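You operate a simulated robot arm through the tools that you are given. There is no shell and no other tool.

You run a simulated robot arm. Do the job below in one go: nothing can be reset, and whatever is moved stays where it is left.

TASK
Set the slide gauge to 160 mm on the master ring.
Fine: jaw closed on the ring, one press of SET; then jaw open and ring back on the shelf.

The check looks at the end state, three seconds after you hand in, the way a careful person would. Anything else that was tipped, shoved, dropped, spilled or broken makes it a failure.

THE ROBOT
A 7-joint arm with a two-finger parallel gripper, fixed in place. Base frame: the origin is on the floor under the middle of its stand, x ahead of it, y to its left, z up; the work surface is at about z = 86. Readings come in cm, rad, newtons and seconds.
It reaches about 152.4 cm from its shoulder. Its first joint turns from -2.601 to 2.601 rad. Payload 3.5 kg.
The TCP is the grasp point between the finger pads, 2.3 cm short of the fingertips. In the tool frame z runs along the fingers and y along their closing line. Largest opening 9.4 cm; finger width 3.8, thickness 1; the body of the gripper, 5.4 by 9.6 cm, starts 3.9 cm behind the TCP.
Orientation is that of the tool frame in the base frame, as a unit quaternion [x, y, z, w]. With the fingers straight down and closing along the base's y, the tool's x points along the base's -x, its y along +y and its z along -z.

THE INTERFACE
- The arm moves only by the tool arm_command. Its argument "series" is a list of rows, each an object of numbers (a shift or turn left out is 0, a gripper value left out holds the last): "tx", "ty", "tz": the shift along the tool's x, y, z in units of 30 mm (1.0 is 30 mm); "ax", "ay", "az": the turn, a rotation vector about the tool's x, y, z in units of 6 degrees (1.0 is 6 degrees); "grip": the opening, from 0 (shut) to 1 (fully open). In form: [{"tx": .., "ty": .., "tz": .., "ax": .., "ay": .., "az": .., "grip": ..}, ...]. A call has 1 to 20 rows; each row shifts and turns the commanded pose from where the row before left it, along the tool's axes as they then stand. A call with a number of a shift or a turn outside -1 to 1 is refused whole. Rows are played at 5 a second. More than 5 cm and 0.15 rad between two rows, or a gripper value outside its range, and nothing of the call is played. Where a pose cannot be reached the arm comes as near as it can. A force on the tool above 40 N (or 10 N above the force at the start of the call, whichever is more), or a blocked arm, ends the call early, and 0.2 s more pass. The fingers move at their own pace (about 15.3 cm/s each) and stop on an object; they squeeze with about 30 N. The grip force told is the motor's: it shows also when the fingers shut on nothing. Time passes only in rows, and 0.2 s behind the last, so rows that do not move let the fingers close. It gives the time, the measured TCP pose, the force on the tool (base axes), the opening and the grip force at its end, in the units of the frame above (readings bear some noise), with the torque about the TCP (base axes, N m) and any sound that the robot's microphone picked up, and new pictures: "pictures" is both (left out), scene, wrist or none.
- Cameras (640 x 400 px; columns grow to the right, rows downward): "scene" is fixed at [22.23, -49.72, 160.05]; the picture's right is [0.34, -0.94, 0.00], its down [-0.57, -0.20, -0.80] and it looks along [0.75, 0.27, -0.60] (base axes); focal length 366 px, centre (320, 200). "wrist" rides on the gripper at [8.6, 1.6, -7.4] in the tool frame; the picture's right is [-0.18, 0.98, 0.00], its down [-0.58, -0.11, -0.81] and it looks along [-0.79, -0.15, 0.59] (tool axes); focal length 243 px, centre (320, 200). There is no depth. A picture from a camera that has moved, and an enlarged one, comes with that camera's place and axes in the base frame and with its lens.
- inspect(camera, box): a new picture of the part [left, top, right, bottom] of that camera's present view, enlarged. It takes no simulated time.
- hand_in(): hands the job in; it is judged then, once.

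Nothing tells you positions but the pictures and the camera data. Unless the task says otherwise, let go and move clear before handing in.

The tools are called after "Emit:" as name(argument=value, ...) on one line, values as JSON. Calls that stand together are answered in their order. arm_command: Moves the arm, as the interface text tells. Its arguments: {"type":"object","properties":{"series":{"type":"array"},"pictures":{"type":"string","enum":["both","scene","wrist","none"]}},"required":["series"]} The other tools are called the same way: inspect (camera, box) takes an enlarged picture of a part of a camera's view; hand_in () hands the job in.

At the start:

```text
time_s: 0.0
tool_pos: [108.06, 19.14, 112.6]
orientation: [0.0, 1.0, -0.001, 0.0]
ft_force: [0.7, -0.2, 0.7]
wrist_torque: [0.01, 0.01, -0.01]
grip_width: 9.42
grip_force: 0.1
```

scene: 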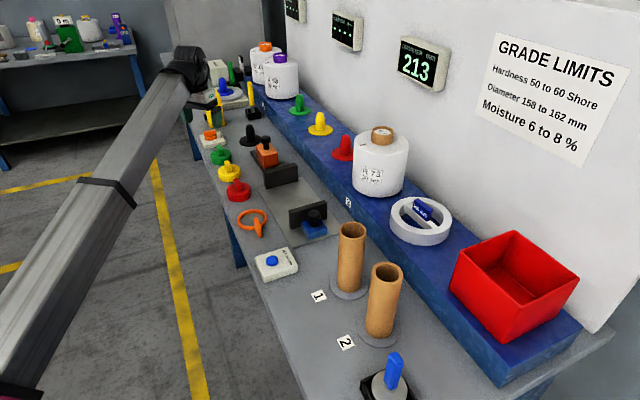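
wrist: 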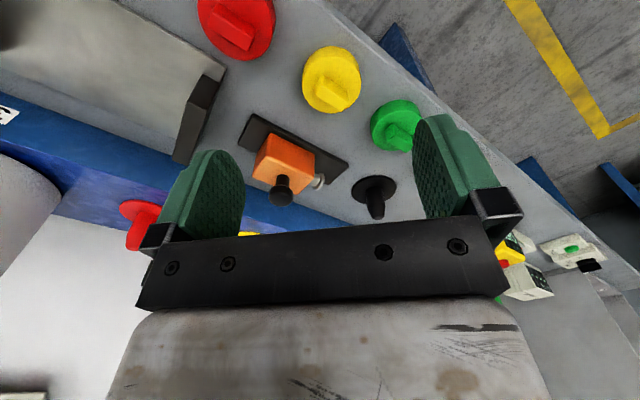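

I see a bench with a slide gauge (gray plate with two dark jaws, orange and blue parts), a white master ring on the blue shelf, a display reading 213, and a blue-button box. I'll take enlarged pictures first to understand the parts.

Emit:
inspect(camera="scene", box=[220, 120, 380, 290])

Emit:
inspect(camera="scene", box=[340, 160, 500, 260])

Emit:
inspect(camera="scene", box=[270, 0, 470, 110])

Emit:
inspect(camera="scene", box=[180, 40, 320, 140])

Emit:
inspect(camera="wrist", box=[0, 0, 640, 400])

```text
2.35 times, centred on (300, 205) of scene
camera zoom: at [22.23, -49.72, 160.05], right [0.34, -0.94, 0.0], down [-0.57, -0.2, -0.8], along [0.75, 0.27, -0.6], focal length 861 px, centre (367, 188)
```

zoom: 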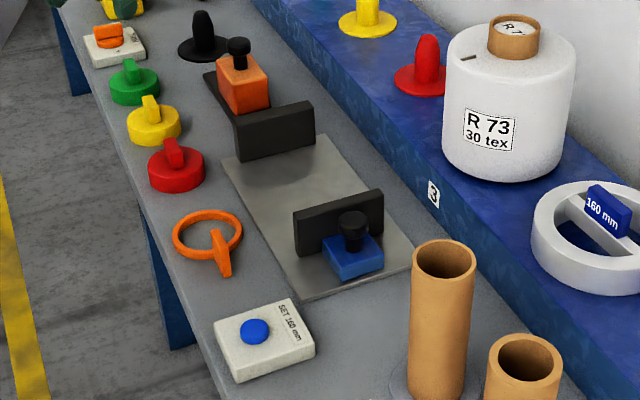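

```text
4.00 times, centred on (420, 210) of scene
camera zoom: at [22.23, -49.72, 160.05], right [0.34, -0.94, 0.0], down [-0.57, -0.2, -0.8], along [0.75, 0.27, -0.6], focal length 1463 px, centre (-80, 160)
```

zoom: 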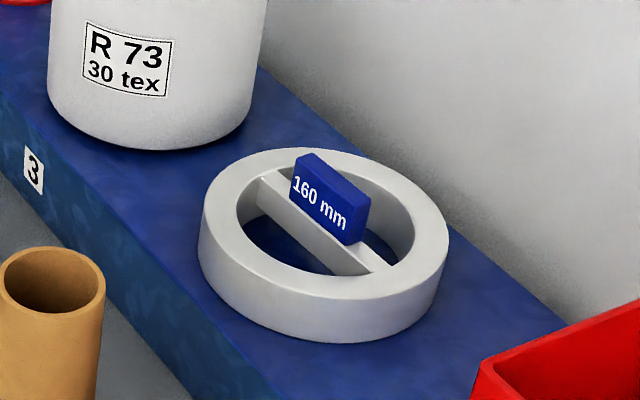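

```text
3.20 times, centred on (370, 55) of scene
camera zoom: at [22.23, -49.72, 160.05], right [0.34, -0.94, 0.0], down [-0.57, -0.2, -0.8], along [0.75, 0.27, -0.6], focal length 1170 px, centre (160, 664)
```

zoom: 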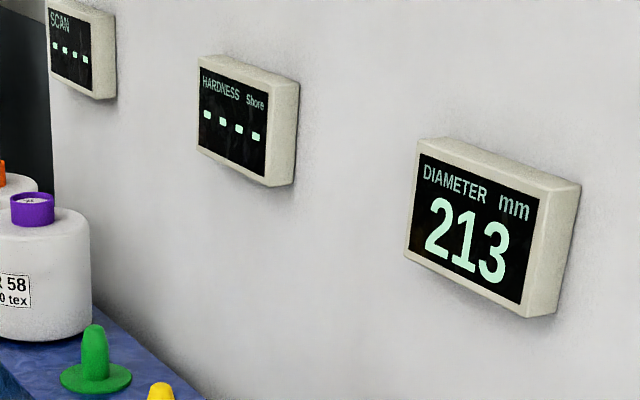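

```text
4.00 times, centred on (250, 90) of scene
camera zoom: at [22.23, -49.72, 160.05], right [0.34, -0.94, 0.0], down [-0.57, -0.2, -0.8], along [0.75, 0.27, -0.6], focal length 1463 px, centre (600, 640)
```

zoom: 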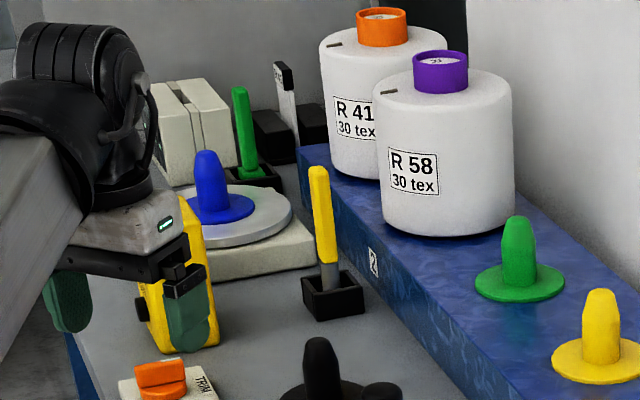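

```text
1.00 times, centred on (320, 200) of wrist (not enlarged: the box is as wide or as high as the picture)
camera zoom: at [99.43, 20.78, 119.98], right [0.18, 0.98, 0.0], down [0.58, -0.11, 0.81], along [0.79, -0.15, -0.59], focal length 243 px, centre (320, 200)
```

zoom: 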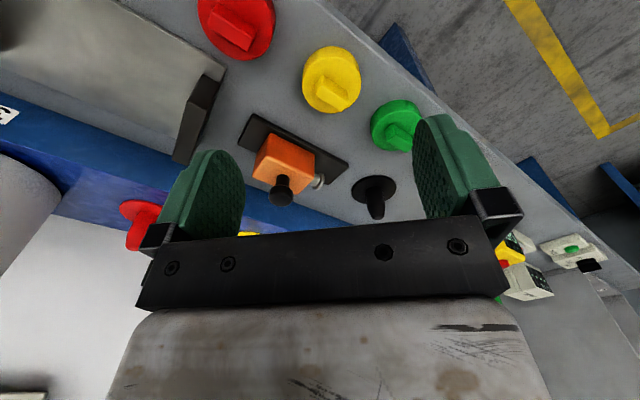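

The plate runs diagonally to the base axes and the two jaws stand about 21 cm apart, which fits the 213 display. I'll zoom in on each jaw, the button box and the ring to work out which jaw slides.

Emit:
inspect(camera="scene", box=[235, 125, 315, 195])

Emit:
inspect(camera="scene", box=[275, 190, 355, 250])

Emit:
inspect(camera="scene", box=[230, 200, 310, 290])

Emit:
inspect(camera="wrist", box=[160, 60, 440, 235])

Emit:
inspect(camera="scene", box=[380, 180, 460, 250])

```text
5.71 times, centred on (275, 160) of scene
camera zoom: at [22.23, -49.72, 160.05], right [0.34, -0.94, 0.0], down [-0.57, -0.2, -0.8], along [0.75, 0.27, -0.6], focal length 2090 px, centre (577, 429)
```

zoom: 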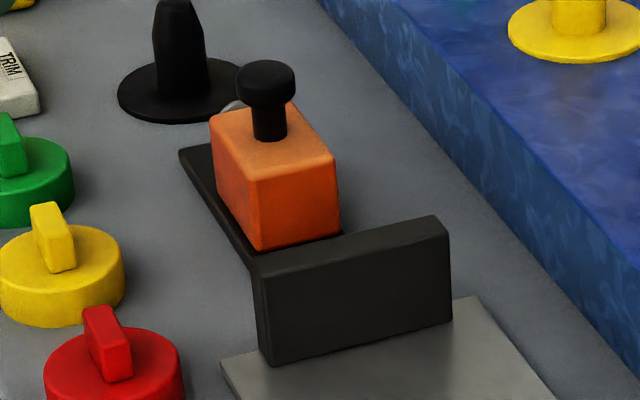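

```text
6.67 times, centred on (315, 220) of scene
camera zoom: at [22.23, -49.72, 160.05], right [0.34, -0.94, 0.0], down [-0.57, -0.2, -0.8], along [0.75, 0.27, -0.6], focal length 2438 px, centre (353, 67)
```

zoom: 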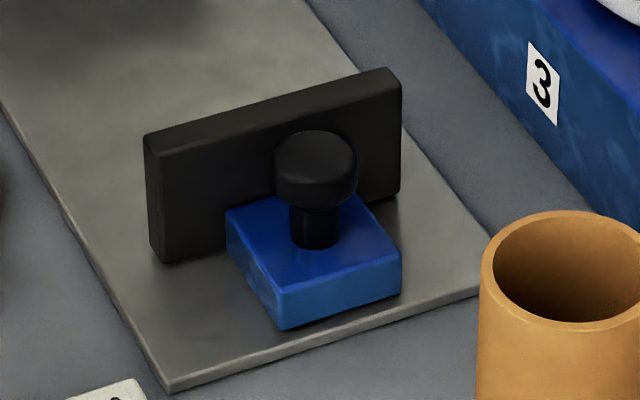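

```text
4.44 times, centred on (270, 245) of scene
camera zoom: at [22.23, -49.72, 160.05], right [0.34, -0.94, 0.0], down [-0.57, -0.2, -0.8], along [0.75, 0.27, -0.6], focal length 1626 px, centre (542, 0)
```

zoom: 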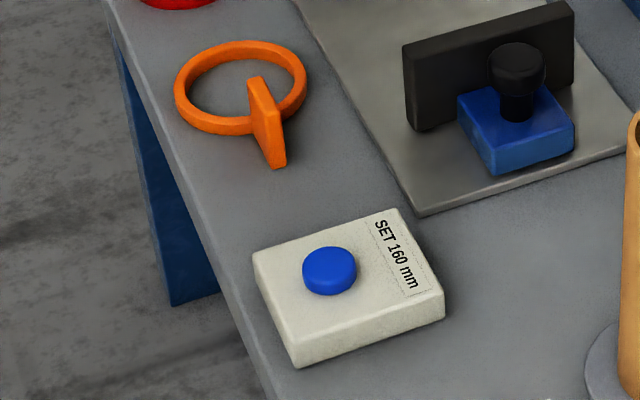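

```text
2.29 times, centred on (300, 148) of wrist
camera zoom: at [99.43, 20.78, 119.98], right [0.18, 0.98, 0.0], down [0.58, -0.11, 0.81], along [0.79, -0.15, -0.59], focal length 555 px, centre (366, 320)
```

zoom: 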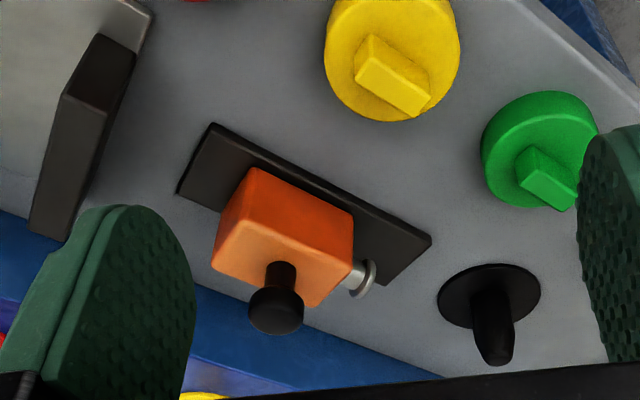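

```text
5.71 times, centred on (420, 215) of scene
camera zoom: at [22.23, -49.72, 160.05], right [0.34, -0.94, 0.0], down [-0.57, -0.2, -0.8], along [0.75, 0.27, -0.6], focal length 2090 px, centre (-251, 114)
```

zoom: 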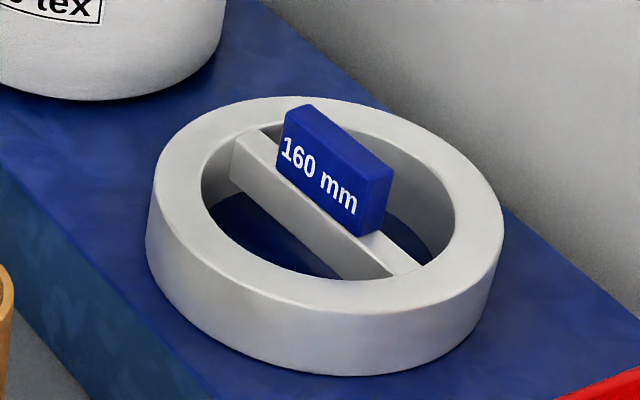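

The orange block is a separate tool on its own base. The far jaw is the fixed one, and the blue block with the black knob is the sliding jaw. The ring is on the shelf with a fin handle. Next I'll check the arm's shape and the height of the tubes, because the forearm may pass over them.

Emit:
inspect(camera="scene", box=[320, 210, 440, 360])

Emit:
inspect(camera="scene", box=[0, 40, 240, 400])

Emit:
inspect(camera="scene", box=[420, 220, 600, 340])

```text
2.67 times, centred on (380, 285) of scene
camera zoom: at [22.23, -49.72, 160.05], right [0.34, -0.94, 0.0], down [-0.57, -0.2, -0.8], along [0.75, 0.27, -0.6], focal length 975 px, centre (160, -27)
```

zoom: 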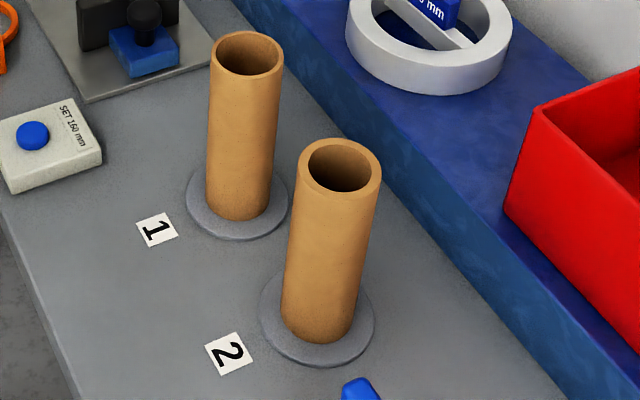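

```text
1.11 times, centred on (120, 220) of scene
camera zoom: at [22.23, -49.72, 160.05], right [0.34, -0.94, 0.0], down [-0.57, -0.2, -0.8], along [0.75, 0.27, -0.6], focal length 406 px, centre (542, 178)
```

zoom: 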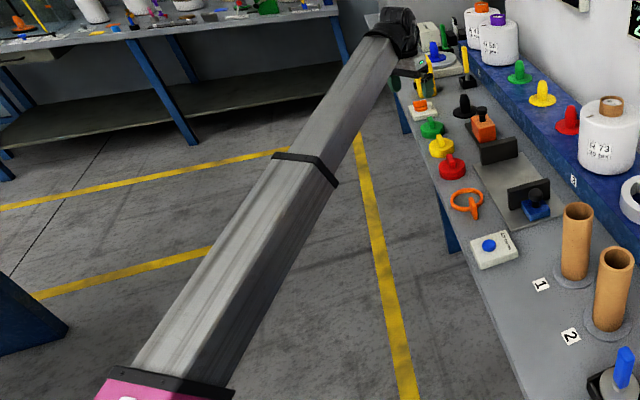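

```text
3.33 times, centred on (510, 280) of scene
camera zoom: at [22.23, -49.72, 160.05], right [0.34, -0.94, 0.0], down [-0.57, -0.2, -0.8], along [0.75, 0.27, -0.6], focal length 1219 px, centre (-313, -67)
```

zoom: 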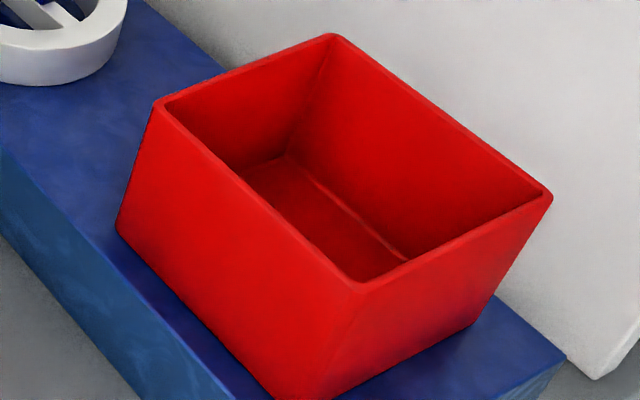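

The master ring lies at about (101, -50), with its top near z 99 and the fin along the bench line. The gauge axis also runs along that line, at 45° to the base x. First I'll rise and yaw the tool 45° so the fingers close across the bench.

Emit:
arm_command(series=[{"az": -1, "tz": -0.4}, {"az": -1, "tz": -0.4}, {"az": -1, "tz": -0.4}, {"az": -1, "tz": -0.4}, {"az": -1, "tz": -0.4}, {"az": -1, "tz": -0.4}, {"az": -1, "tz": -0.4}, {"az": -0.5, "tz": -0.4}, {}])

```text
time_s: 1.1
tool_pos: [108.21, 19.25, 117.67]
orientation: [-0.213, 0.977, -0.001, 0.004]
ft_force: [1.8, -1.4, -2.2]
wrist_torque: [0.17, -0.15, 0.16]
grip_width: 9.39
grip_force: 0.2
stopped in row 5: the force on the tool passed its limit at 51 N (the readings are from after the stop); the commanded pose is now the measured one
camera wrist: at [99.64, 17.12, 124.95], right [-0.24, 0.97, 0.0], down [0.57, 0.14, 0.81], along [0.79, 0.2, -0.59], focal length 243 px, centre (320, 200)
```

scene: 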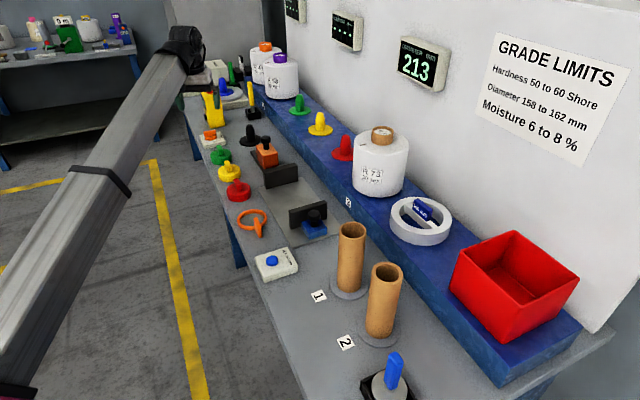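
wrist: 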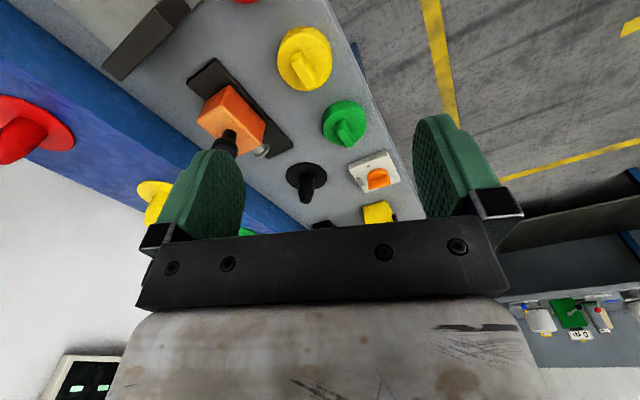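

The move stopped on a 51 N force partway through the turn. I need to know whether the hand touched anything before I go on, so I'll look closely around it.

Emit:
inspect(camera="scene", box=[170, 40, 310, 140])

Emit:
inspect(camera="wrist", box=[160, 20, 480, 230])

```text
4.00 times, centred on (240, 90) of scene
camera zoom: at [22.23, -49.72, 160.05], right [0.34, -0.94, 0.0], down [-0.57, -0.2, -0.8], along [0.75, 0.27, -0.6], focal length 1463 px, centre (640, 640)
```

zoom: 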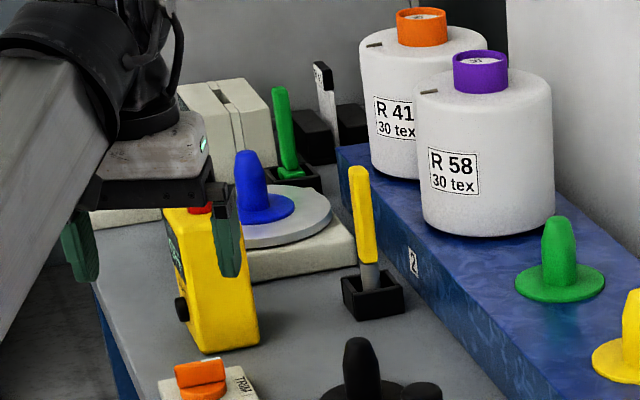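

```text
1.90 times, centred on (320, 125) of wrist
camera zoom: at [99.64, 17.12, 124.95], right [-0.24, 0.97, 0.0], down [0.57, 0.14, 0.81], along [0.79, 0.2, -0.59], focal length 462 px, centre (320, 343)
```

zoom: 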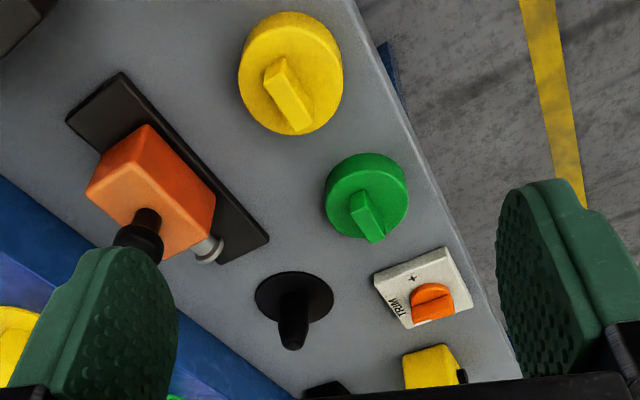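

Nothing is near the hand: the yellow device stands about 50 cm further along the bench. So the force was probably a dynamic peak from the quick turn. I'll finish the turn more gently.

Emit:
arm_command(series=[{"az": -0.2}, {"az": -0.4}, {"az": -0.5}, {"az": -0.5}, {"az": -0.5}, {"az": -0.5}, {"az": -0.4}, {"az": -0.2}, {"az": -0.2}, {}], pictures="none")

```text
time_s: 3.3
tool_pos: [108.15, 19.21, 117.61]
orientation: [-0.382, 0.924, -0.001, 0.004]
ft_force: [-0.1, -0.8, -0.1]
wrist_torque: [-0.01, 0.0, 0.02]
grip_width: 9.37
grip_force: 0.0
```

The turn finished without trouble and the tool is now aligned with the bench at 45°. Next I'll travel at height toward the near end of the gauge for a closer look.

Emit:
arm_command(series=[{"tx": 0.2, "ty": -0.08}, {"tx": 0.4, "ty": -0.17}, {"tx": 0.6, "ty": -0.25}, {"tx": 0.8, "ty": -0.34, "tz": -0.1}, {"tx": 0.8, "ty": -0.34, "tz": -0.1}, {"tx": 0.8, "ty": -0.34, "tz": -0.1}, {"tx": 0.8, "ty": -0.34, "tz": -0.1}, {"tx": 0.8, "ty": -0.34, "tz": -0.1}, {"tx": 0.8, "ty": -0.34, "tz": -0.1}, {"tx": 0.8, "ty": -0.34, "tz": -0.1}, {"tx": 0.8, "ty": -0.34, "tz": -0.1}, {"tx": 0.8, "ty": -0.34, "tz": -0.1}, {"tx": 0.8, "ty": -0.34, "tz": -0.1}, {"tx": 0.8, "ty": -0.34, "tz": -0.1}, {"tx": 0.8, "ty": -0.34, "tz": -0.1}, {"tx": 0.8, "ty": -0.34, "tz": -0.1}, {"tx": 0.8, "ty": -0.34, "tz": -0.1}, {"tx": 0.6, "ty": -0.25}, {"tx": 0.4, "ty": -0.17}, {"tx": 0.2, "ty": -0.08}])

```text
time_s: 7.5
tool_pos: [91.48, -22.03, 121.69]
orientation: [-0.383, 0.924, 0.0, 0.004]
ft_force: [0.4, 0.7, 0.4]
wrist_torque: [-0.01, 0.02, -0.02]
grip_width: 9.42
grip_force: 0.0
camera wrist: at [84.25, -26.98, 128.94], right [-0.56, 0.83, 0.0], down [0.48, 0.33, 0.81], along [0.67, 0.46, -0.59], focal length 243 px, centre (320, 200)
```

scene: 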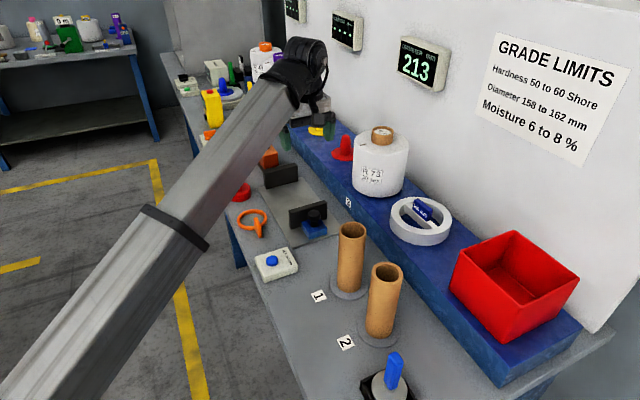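
wrist: 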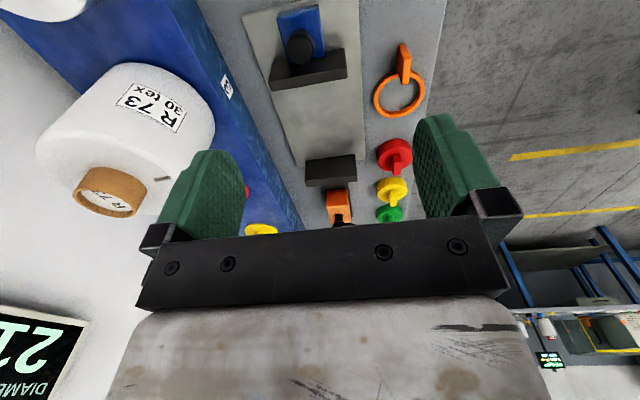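

From here I can see both jaws lengthwise. I'll enlarge this view to measure the gauge.

Emit:
inspect(camera="wrist", box=[230, 0, 460, 145])

Emit:
inspect(camera="scene", box=[230, 20, 430, 145])

```text
2.76 times, centred on (345, 72) of wrist
camera zoom: at [84.25, -26.98, 128.94], right [-0.56, 0.83, 0.0], down [0.48, 0.33, 0.81], along [0.67, 0.46, -0.59], focal length 669 px, centre (251, 552)
```

zoom: 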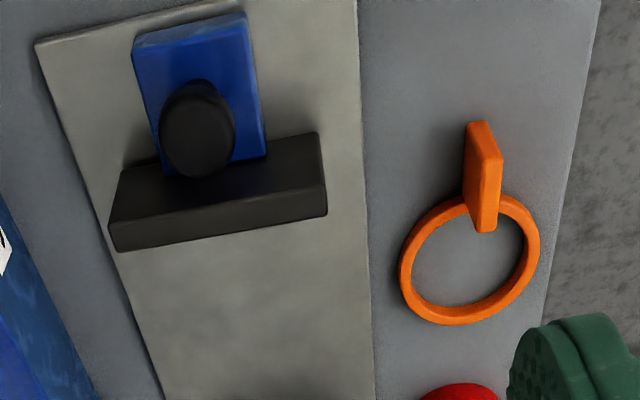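

```text
3.20 times, centred on (330, 82) of scene
camera zoom: at [22.23, -49.72, 160.05], right [0.34, -0.94, 0.0], down [-0.57, -0.2, -0.8], along [0.75, 0.27, -0.6], focal length 1170 px, centre (288, 576)
```

zoom: 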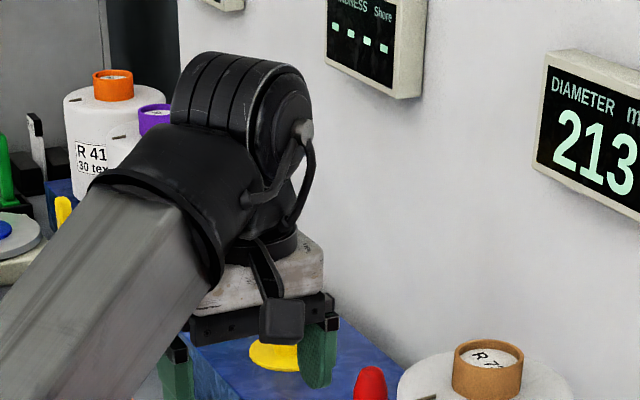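

The sliding jaw's outer face is at about s=58 (measured along the bench) and its top is near z 92.8. Next I'll move at height to the ring and look at it closely, taking out the small tool tilt on the way.

Emit:
arm_command(series=[{"tx": 0.15, "ty": -0.17, "ay": 0.07, "ax": -0.03}, {"tx": 0.3, "ty": -0.33}, {"tx": 0.45, "ty": -0.5}, {"tx": 0.5, "ty": -0.55}, {"tx": 0.5, "ty": -0.55}, {"tx": 0.5, "ty": -0.55}, {"tx": 0.5, "ty": -0.55}, {"tx": 0.5, "ty": -0.55}, {"tx": 0.5, "ty": -0.55}, {"tx": 0.5, "ty": -0.55}, {"tx": 0.5, "ty": -0.55}, {"tx": 0.5, "ty": -0.55}, {"tx": 0.5, "ty": -0.55}, {"tx": 0.5, "ty": -0.55}, {"tx": 0.45, "ty": -0.5}, {"tx": 0.3, "ty": -0.33}, {"tx": 0.15, "ty": -0.17}, {}])

```text
time_s: 11.3
tool_pos: [93.32, -54.37, 121.77]
orientation: [-0.383, 0.924, 0.0, 0.0]
ft_force: [0.2, 0.2, 0.4]
wrist_torque: [0.01, -0.01, -0.03]
grip_width: 9.41
grip_force: 0.1
camera wrist: at [86.09, -59.38, 129.03], right [-0.56, 0.83, 0.0], down [0.49, 0.33, 0.81], along [0.67, 0.45, -0.59], focal length 243 px, centre (320, 200)
```

scene: 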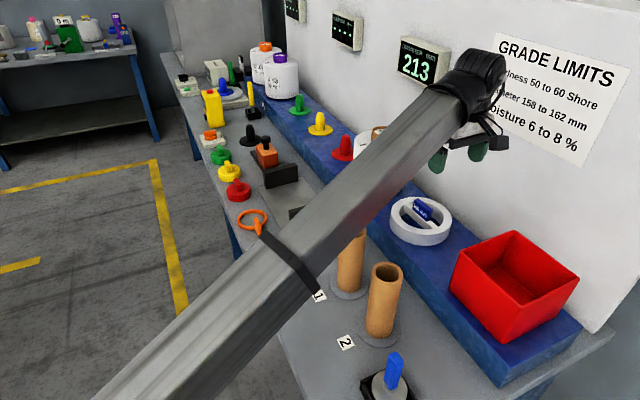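
wrist: 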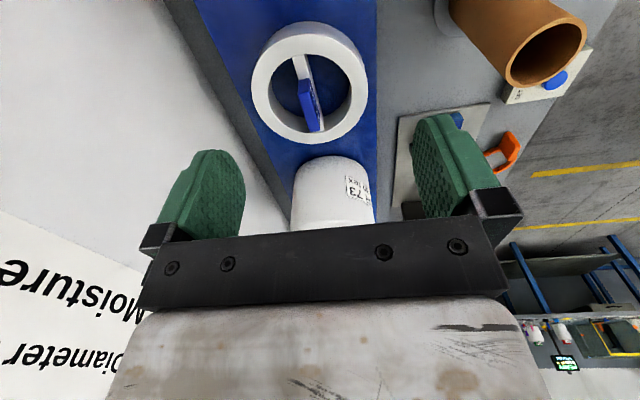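

The ring, its fin and the bar are in clear view below the wrist. I'll enlarge the picture to measure them.

Emit:
inspect(camera="wrist", box=[220, 0, 400, 160])

Emit:
inspect(camera="wrist", box=[280, 40, 340, 140])

Emit:
inspect(camera="scene", box=[320, 40, 520, 260])

```text
2.50 times, centred on (310, 80) of wrist
camera zoom: at [86.09, -59.38, 129.03], right [-0.56, 0.83, 0.0], down [0.49, 0.33, 0.81], along [0.67, 0.45, -0.59], focal length 606 px, centre (345, 500)
```

zoom: 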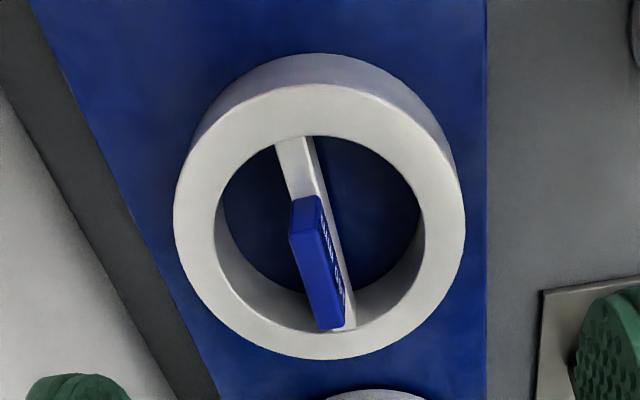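

```text
4.00 times, centred on (310, 90) of wrist
camera zoom: at [86.09, -59.38, 129.03], right [-0.56, 0.83, 0.0], down [0.49, 0.33, 0.81], along [0.67, 0.45, -0.59], focal length 970 px, centre (360, 640)
```

zoom: 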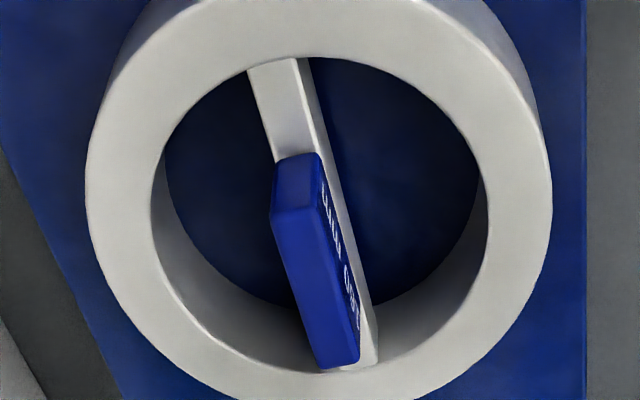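

```text
1.82 times, centred on (420, 150) of scene
camera zoom: at [22.23, -49.72, 160.05], right [0.34, -0.94, 0.0], down [-0.57, -0.2, -0.8], along [0.75, 0.27, -0.6], focal length 665 px, centre (138, 291)
```

zoom: 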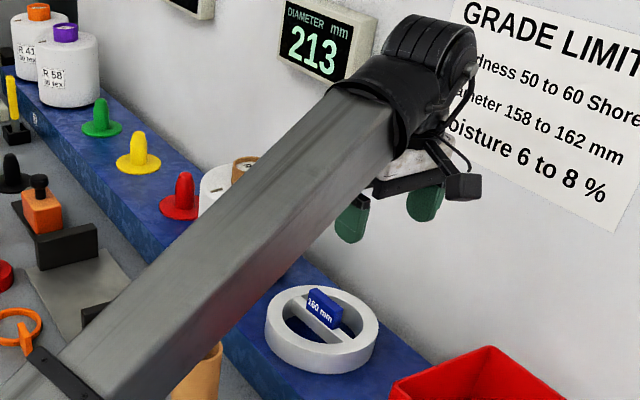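

The fin centre is at about s=37.5, n=107.7, with its top near z 100.6. The ring's top face is near z 97.4. I'll move over the fin at a safe height and narrow the opening, then check how well the forearm clears tube 1.

Emit:
arm_command(series=[{"tx": -0.15, "ty": -0.05, "tz": 0.1, "grip": 0.55}, {"tx": -0.3, "ty": -0.1, "tz": 0.25}, {"tx": -0.4, "ty": -0.13, "tz": 0.35}, {"tx": -0.45, "ty": -0.15, "tz": 0.4}, {"tx": -0.45, "ty": -0.15, "tz": 0.4}, {"tx": -0.45, "ty": -0.15, "tz": 0.4}, {"tx": -0.4, "ty": -0.13, "tz": 0.35}, {"tx": -0.4, "ty": -0.13, "tz": 0.35}, {"tx": -0.22, "ty": -0.07, "tz": 0.2}, {"tx": -0.1, "ty": -0.03, "tz": 0.1}, {}])

```text
time_s: 13.7
tool_pos: [102.62, -49.71, 112.81]
orientation: [-0.383, 0.924, 0.0, 0.0]
ft_force: [-0.2, -0.2, 0.5]
wrist_torque: [-0.02, 0.03, 0.04]
grip_width: 5.19
grip_force: 0.1
camera wrist: at [95.29, -54.62, 120.18], right [-0.56, 0.83, 0.0], down [0.49, 0.33, 0.81], along [0.67, 0.45, -0.59], focal length 243 px, centre (320, 200)
```

scene: 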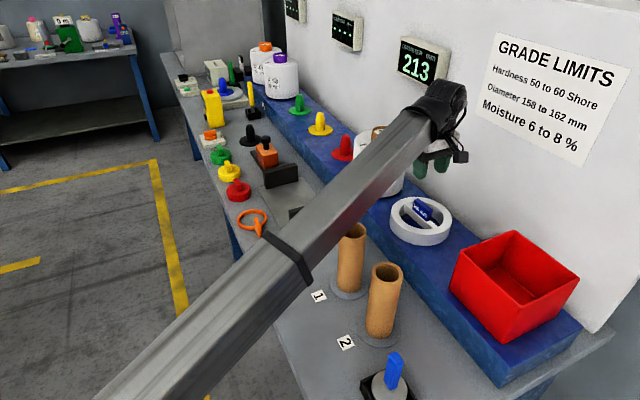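
wrist: 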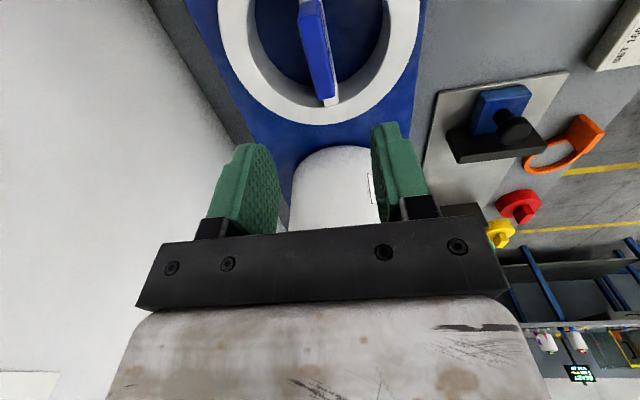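

I'm above the fin at z 112.8. I'll check the forearm against the tube tops and recheck the fin from this distance.

Emit:
inspect(camera="scene", box=[270, 70, 490, 290])

Emit:
inspect(camera="wrist", box=[210, 0, 430, 135])

Emit:
inspect(camera="scene", box=[90, 200, 330, 400])

```text
1.82 times, centred on (380, 180) of scene
camera zoom: at [22.23, -49.72, 160.05], right [0.34, -0.94, 0.0], down [-0.57, -0.2, -0.8], along [0.75, 0.27, -0.6], focal length 665 px, centre (211, 236)
```

zoom: 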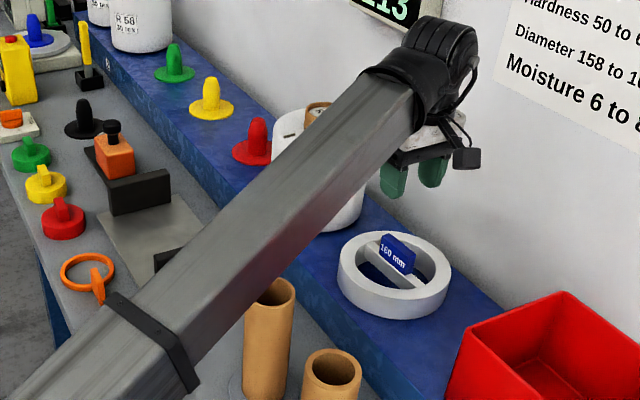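

```text
2.91 times, centred on (320, 68) of wrist
camera zoom: at [95.29, -54.62, 120.18], right [-0.56, 0.83, 0.0], down [0.49, 0.33, 0.81], along [0.67, 0.45, -0.59], focal length 706 px, centre (320, 586)
```

zoom: 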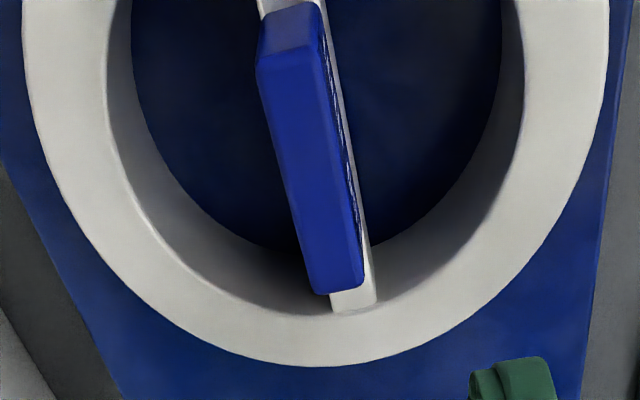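

```text
2.00 times, centred on (210, 300) of scene
camera zoom: at [22.23, -49.72, 160.05], right [0.34, -0.94, 0.0], down [-0.57, -0.2, -0.8], along [0.75, 0.27, -0.6], focal length 732 px, centre (540, 0)
```

zoom: 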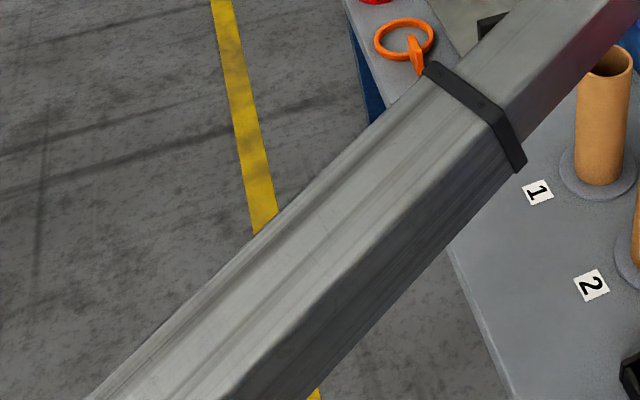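

The forearm underside is roughly 14 cm above the tube tops now, and should stay a few centimetres clear once I lower. The fin checks out at s=37.45, n=107.65, so I'll come straight down around it.

Emit:
arm_command(series=[{"tz": 0.15}, {"tz": 0.3}, {"tz": 0.45}, {"tz": 0.5}, {"tz": 0.5}, {"tz": 0.5}, {"tz": 0.4}, {"tz": 0.2}, {"tz": 0.1}, {}])

```text
time_s: 15.9
tool_pos: [102.41, -49.64, 103.74]
orientation: [-0.383, 0.924, 0.0, 0.0]
ft_force: [0.6, 1.0, 0.5]
wrist_torque: [-0.02, -0.01, 0.01]
grip_width: 5.16
grip_force: 0.0
camera wrist: at [95.24, -54.52, 111.1], right [-0.56, 0.83, 0.0], down [0.49, 0.33, 0.81], along [0.67, 0.45, -0.59], focal length 243 px, centre (320, 200)
```

scene: 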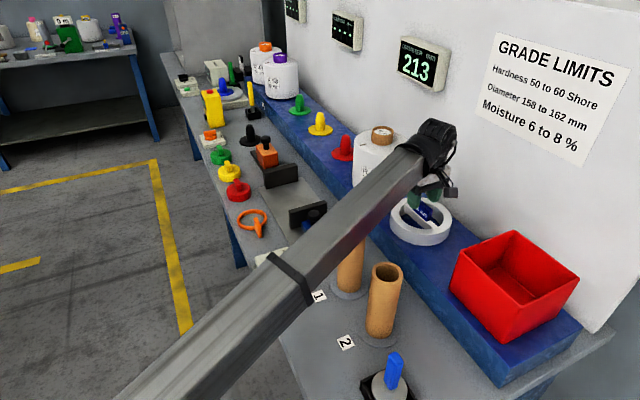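
wrist: 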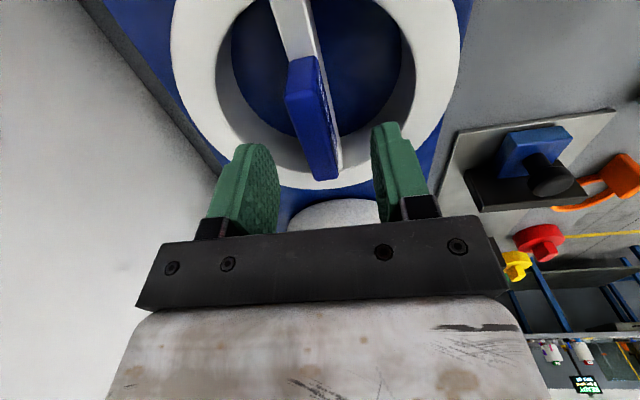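

At z 103.7 the fin sits centred between the open fingers. Before the last few centimetres I'll recheck the forearm's clearance over tube 1.

Emit:
inspect(camera="scene", box=[290, 110, 470, 300])

Emit:
inspect(camera="wrist", box=[190, 30, 450, 220])

```text
2.11 times, centred on (380, 205) of scene
camera zoom: at [22.23, -49.72, 160.05], right [0.34, -0.94, 0.0], down [-0.57, -0.2, -0.8], along [0.75, 0.27, -0.6], focal length 770 px, centre (194, 190)
```

zoom: 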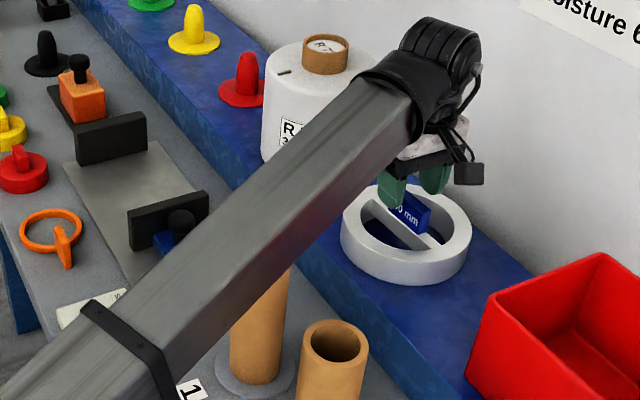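

```text
2.11 times, centred on (320, 125) of wrist
camera zoom: at [95.24, -54.52, 111.1], right [-0.56, 0.83, 0.0], down [0.49, 0.33, 0.81], along [0.67, 0.45, -0.59], focal length 511 px, centre (320, 358)
```

zoom: 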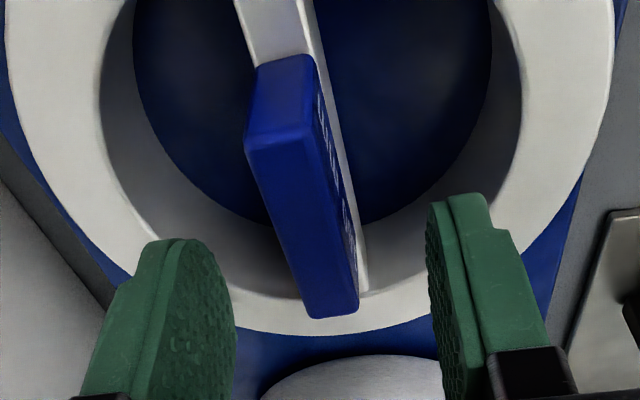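

The forearm keeps about 6 cm of clearance over the tube even at grasp height. I'll lower to the grasp height now and leave the fingers open.

Emit:
arm_command(series=[{"tz": 0.1}, {"tz": 0.2}, {"tz": 0.25}, {"tz": 0.25}, {"tz": 0.25}, {"tz": 0.2}, {"tz": 0.1}, {"tz": 0.05}, {}])

```text
time_s: 17.9
tool_pos: [102.52, -49.68, 99.45]
orientation: [-0.384, 0.924, 0.0, 0.001]
ft_force: [0.8, 0.5, 0.8]
wrist_torque: [-0.01, 0.0, -0.02]
grip_width: 5.18
grip_force: 0.0
camera wrist: at [95.32, -54.62, 106.81], right [-0.56, 0.83, 0.0], down [0.49, 0.33, 0.81], along [0.67, 0.45, -0.59], focal length 243 px, centre (320, 200)
```

scene: 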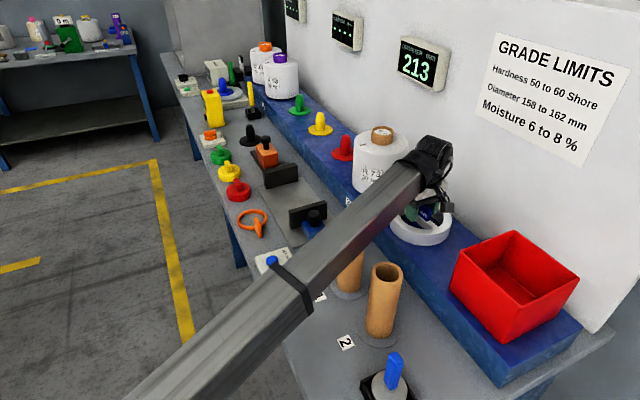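
wrist: 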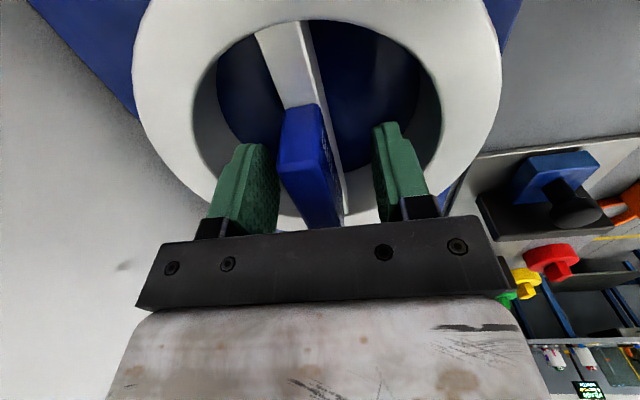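

The fingers stand on both sides of the fin with no contact. I'll close them in steps.

Emit:
arm_command(series=[{"grip": 0.4}, {"grip": 0.3}, {"grip": 0.25}, {"grip": 0.2}, {"grip": 0.16}, {"grip": 0.1}, {"grip": 0.0}, {"grip": 0.0}, {"grip": 0.0}])

```text
time_s: 19.9
tool_pos: [102.51, -49.62, 99.5]
orientation: [-0.383, 0.924, 0.0, 0.0]
ft_force: [-0.2, 1.0, 0.3]
wrist_torque: [0.08, 0.22, -0.18]
grip_width: 1.58
grip_force: 30.0
camera wrist: at [95.32, -54.61, 106.82], right [-0.56, 0.83, 0.0], down [0.49, 0.33, 0.81], along [0.67, 0.45, -0.59], focal length 243 px, centre (320, 200)
```

scene: 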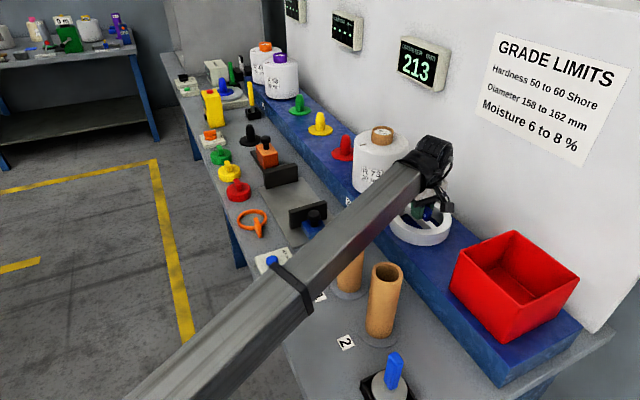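
wrist: 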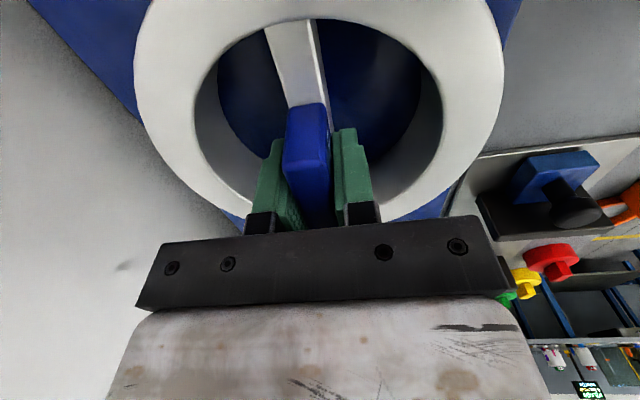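

The fin is gripped at 1.58 cm width with 30 N. I'll lift slowly by a couple of centimetres to check the hold and the weight.

Emit:
arm_command(series=[{"tz": -0.05}, {"tz": -0.1}, {"tz": -0.15}, {"tz": -0.2}, {"tz": -0.15}, {"tz": -0.1}, {}])

```text
time_s: 21.5
tool_pos: [102.39, -49.74, 101.77]
orientation: [-0.383, 0.924, 0.0, 0.0]
ft_force: [-0.5, 0.4, -5.7]
wrist_torque: [0.01, -0.02, 0.02]
grip_width: 1.55
grip_force: 30.8
camera wrist: at [95.18, -54.71, 109.1], right [-0.56, 0.83, 0.0], down [0.49, 0.33, 0.81], along [0.67, 0.45, -0.59], focal length 243 px, centre (320, 200)
```

scene: 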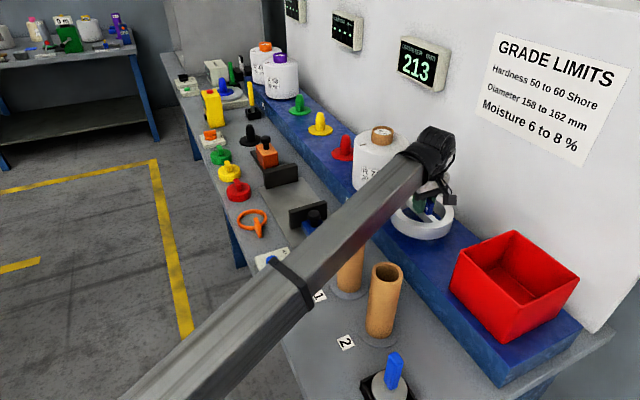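
wrist: 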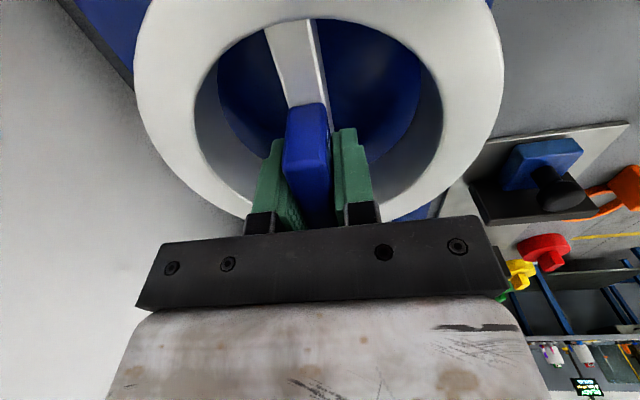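

The ring is held level and weighs about 6 N. I'll lift it well above the tubes.

Emit:
arm_command(series=[{"tz": -0.15}, {"tz": -0.3}, {"tz": -0.4}, {"tz": -0.5}, {"tz": -0.5}, {"tz": -0.5}, {"tz": -0.5}, {"tz": -0.5}, {"tz": -0.5}, {"tz": -0.5}, {"tz": -0.4}, {"tz": -0.3}, {"tz": -0.2}, {"tz": -0.1}, {}], pictures="scene")

```text
time_s: 24.7
tool_pos: [102.43, -49.85, 117.77]
orientation: [-0.383, 0.924, 0.0, -0.001]
ft_force: [0.3, -0.5, -5.4]
wrist_torque: [-0.02, -0.01, 0.0]
grip_width: 1.59
grip_force: 29.5
```

scene: 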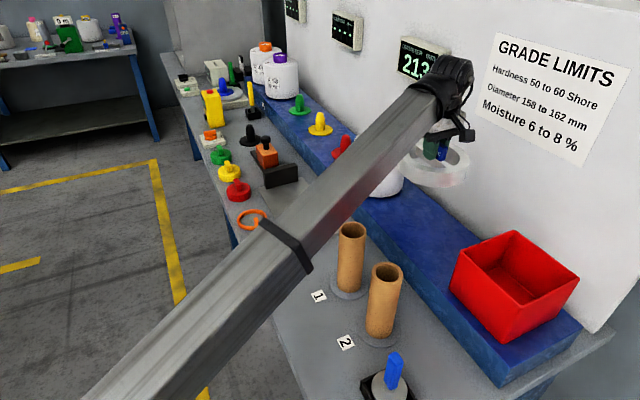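

The ring is high and steady. Next I'll swing it away from the shelf toward the gauge line, keeping clear of the R 73 bobbin.

Emit:
arm_command(series=[{"tx": -0.07, "ty": 0.15}, {"tx": -0.13, "ty": 0.3}, {"tx": -0.2, "ty": 0.45}, {"tx": -0.26, "ty": 0.6}, {"tx": -0.26, "ty": 0.6}, {"tx": -0.26, "ty": 0.6}, {"tx": -0.26, "ty": 0.6}, {"tx": -0.26, "ty": 0.6}, {"tx": -0.26, "ty": 0.6}, {"tx": -0.26, "ty": 0.6}, {"tx": -0.2, "ty": 0.45}, {"tx": -0.13, "ty": 0.3}, {"tx": -0.07, "ty": 0.15}, {}], pictures="both")

```text
time_s: 27.7
tool_pos: [95.36, -31.36, 117.57]
orientation: [-0.382, 0.924, 0.0, 0.001]
ft_force: [0.3, -0.6, -5.9]
wrist_torque: [0.02, 0.01, 0.01]
grip_width: 1.58
grip_force: 30.4
camera wrist: at [88.12, -36.27, 125.01], right [-0.56, 0.83, 0.0], down [0.49, 0.33, 0.81], along [0.67, 0.45, -0.59], focal length 243 px, centre (320, 200)
```

scene: 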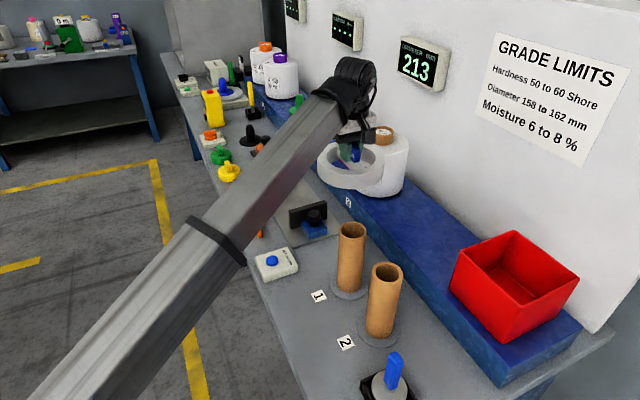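
wrist: 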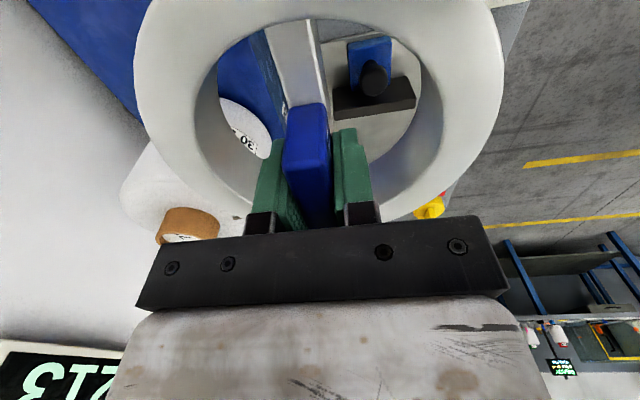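

The ring is clear of the bobbin and I can see the sliding jaw through its hole. I'll move along the bench to above the space between the jaws.

Emit:
arm_command(series=[{"tx": -0.15, "ty": 0.03}, {"tx": -0.3, "ty": 0.07}, {"tx": -0.45, "ty": 0.1}, {"tx": -0.6, "ty": 0.134}, {"tx": -0.6, "ty": 0.134}, {"tx": -0.6, "ty": 0.134}, {"tx": -0.6, "ty": 0.134}, {"tx": -0.6, "ty": 0.134}, {"tx": -0.6, "ty": 0.134}, {"tx": -0.6, "ty": 0.134}, {"tx": -0.6, "ty": 0.134}, {"tx": -0.6, "ty": 0.134}, {"tx": -0.6, "ty": 0.134}, {"tx": -0.6, "ty": 0.134}, {"tx": -0.6, "ty": 0.134}, {"tx": -0.3, "ty": 0.07}, {"tx": -0.15, "ty": 0.03}, {"tx": -0.1, "ty": 0.02}, {}], pictures="both")

```text
time_s: 31.7
tool_pos: [109.48, -8.98, 117.76]
orientation: [-0.383, 0.924, 0.0, 0.0]
ft_force: [-0.2, -0.3, -5.2]
wrist_torque: [0.03, 0.02, 0.01]
grip_width: 1.58
grip_force: 30.0
camera wrist: at [102.34, -13.96, 125.16], right [-0.56, 0.83, 0.0], down [0.49, 0.33, 0.81], along [0.67, 0.45, -0.59], focal length 243 px, centre (320, 200)
```

scene: 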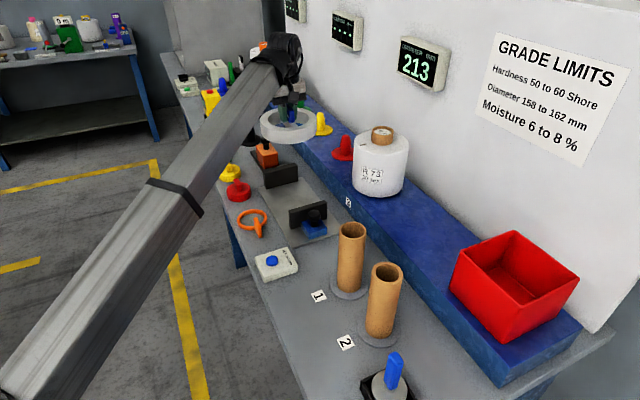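
wrist: 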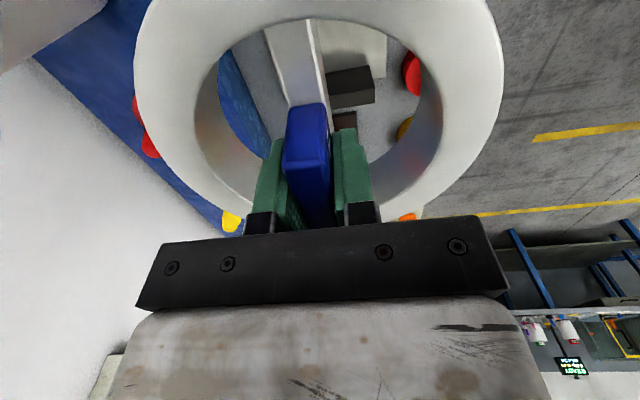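

I can see the fixed jaw through the ring's hole. I'll enlarge it to measure its inner face before lowering.

Emit:
inspect(camera="wrist", box=[250, 20, 450, 145])

Emit:
inspect(camera="scene", box=[220, 80, 360, 250])

```text
3.20 times, centred on (350, 82) of wrist
camera zoom: at [102.34, -13.96, 125.16], right [-0.56, 0.83, 0.0], down [0.49, 0.33, 0.81], along [0.67, 0.45, -0.59], focal length 776 px, centre (224, 576)
```

zoom: 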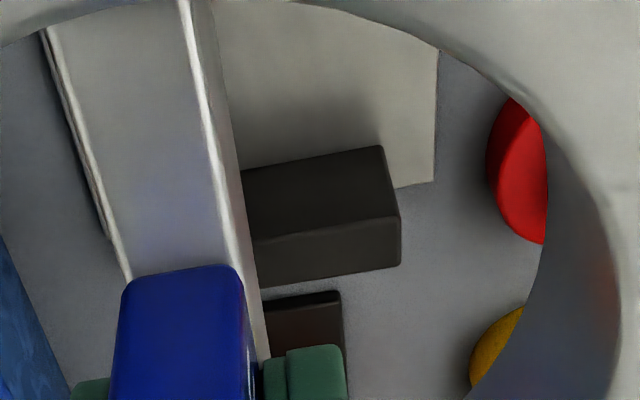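

```text
2.35 times, centred on (290, 165) of scene
camera zoom: at [22.23, -49.72, 160.05], right [0.34, -0.94, 0.0], down [-0.57, -0.2, -0.8], along [0.75, 0.27, -0.6], focal length 861 px, centre (391, 282)
```

zoom: 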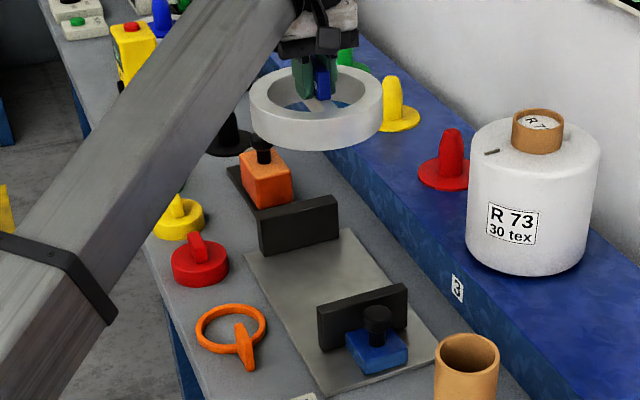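

The fixed jaw's inner face is at s≈81.3 and the sliding jaw's inner face near 60. The ring's centre is at s≈71.2, n≈83.8, so it has 2–3 cm free on each side. I'll lower it to just above the plate.

Emit:
arm_command(series=[{"tz": 0.15}, {"tz": 0.3}, {"tz": 0.45}, {"tz": 0.55}, {"tz": 0.55}, {"tz": 0.55}, {"tz": 0.55}, {"tz": 0.55}, {"tz": 0.55}, {"tz": 0.55}, {"tz": 0.55}, {"tz": 0.5}, {"tz": 0.4}, {"tz": 0.3}, {"tz": 0.2}, {"tz": 0.1}, {}], pictures="both")

```text
time_s: 35.3
tool_pos: [109.42, -9.06, 97.36]
orientation: [-0.382, 0.924, -0.001, 0.001]
ft_force: [-0.2, -0.4, -5.5]
wrist_torque: [-0.02, 0.0, 0.02]
grip_width: 1.57
grip_force: 29.9
camera wrist: at [102.38, -13.84, 104.71], right [-0.56, 0.83, 0.0], down [0.49, 0.33, 0.81], along [0.67, 0.45, -0.59], focal length 243 px, centre (320, 200)
```

scene: 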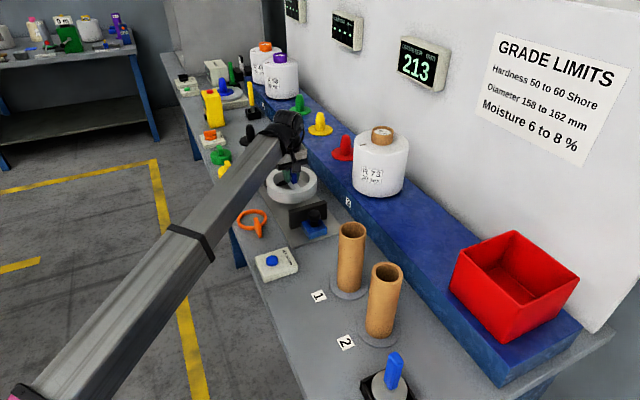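
wrist: 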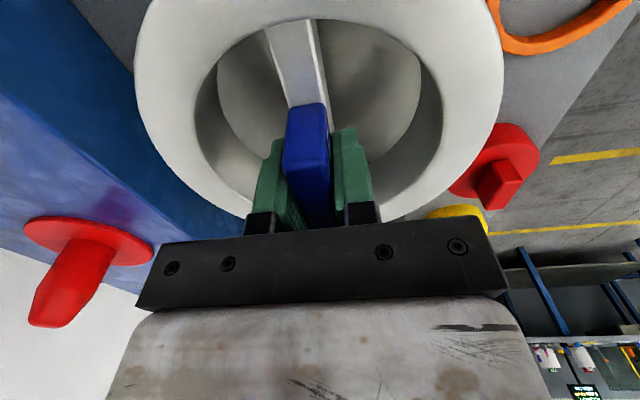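

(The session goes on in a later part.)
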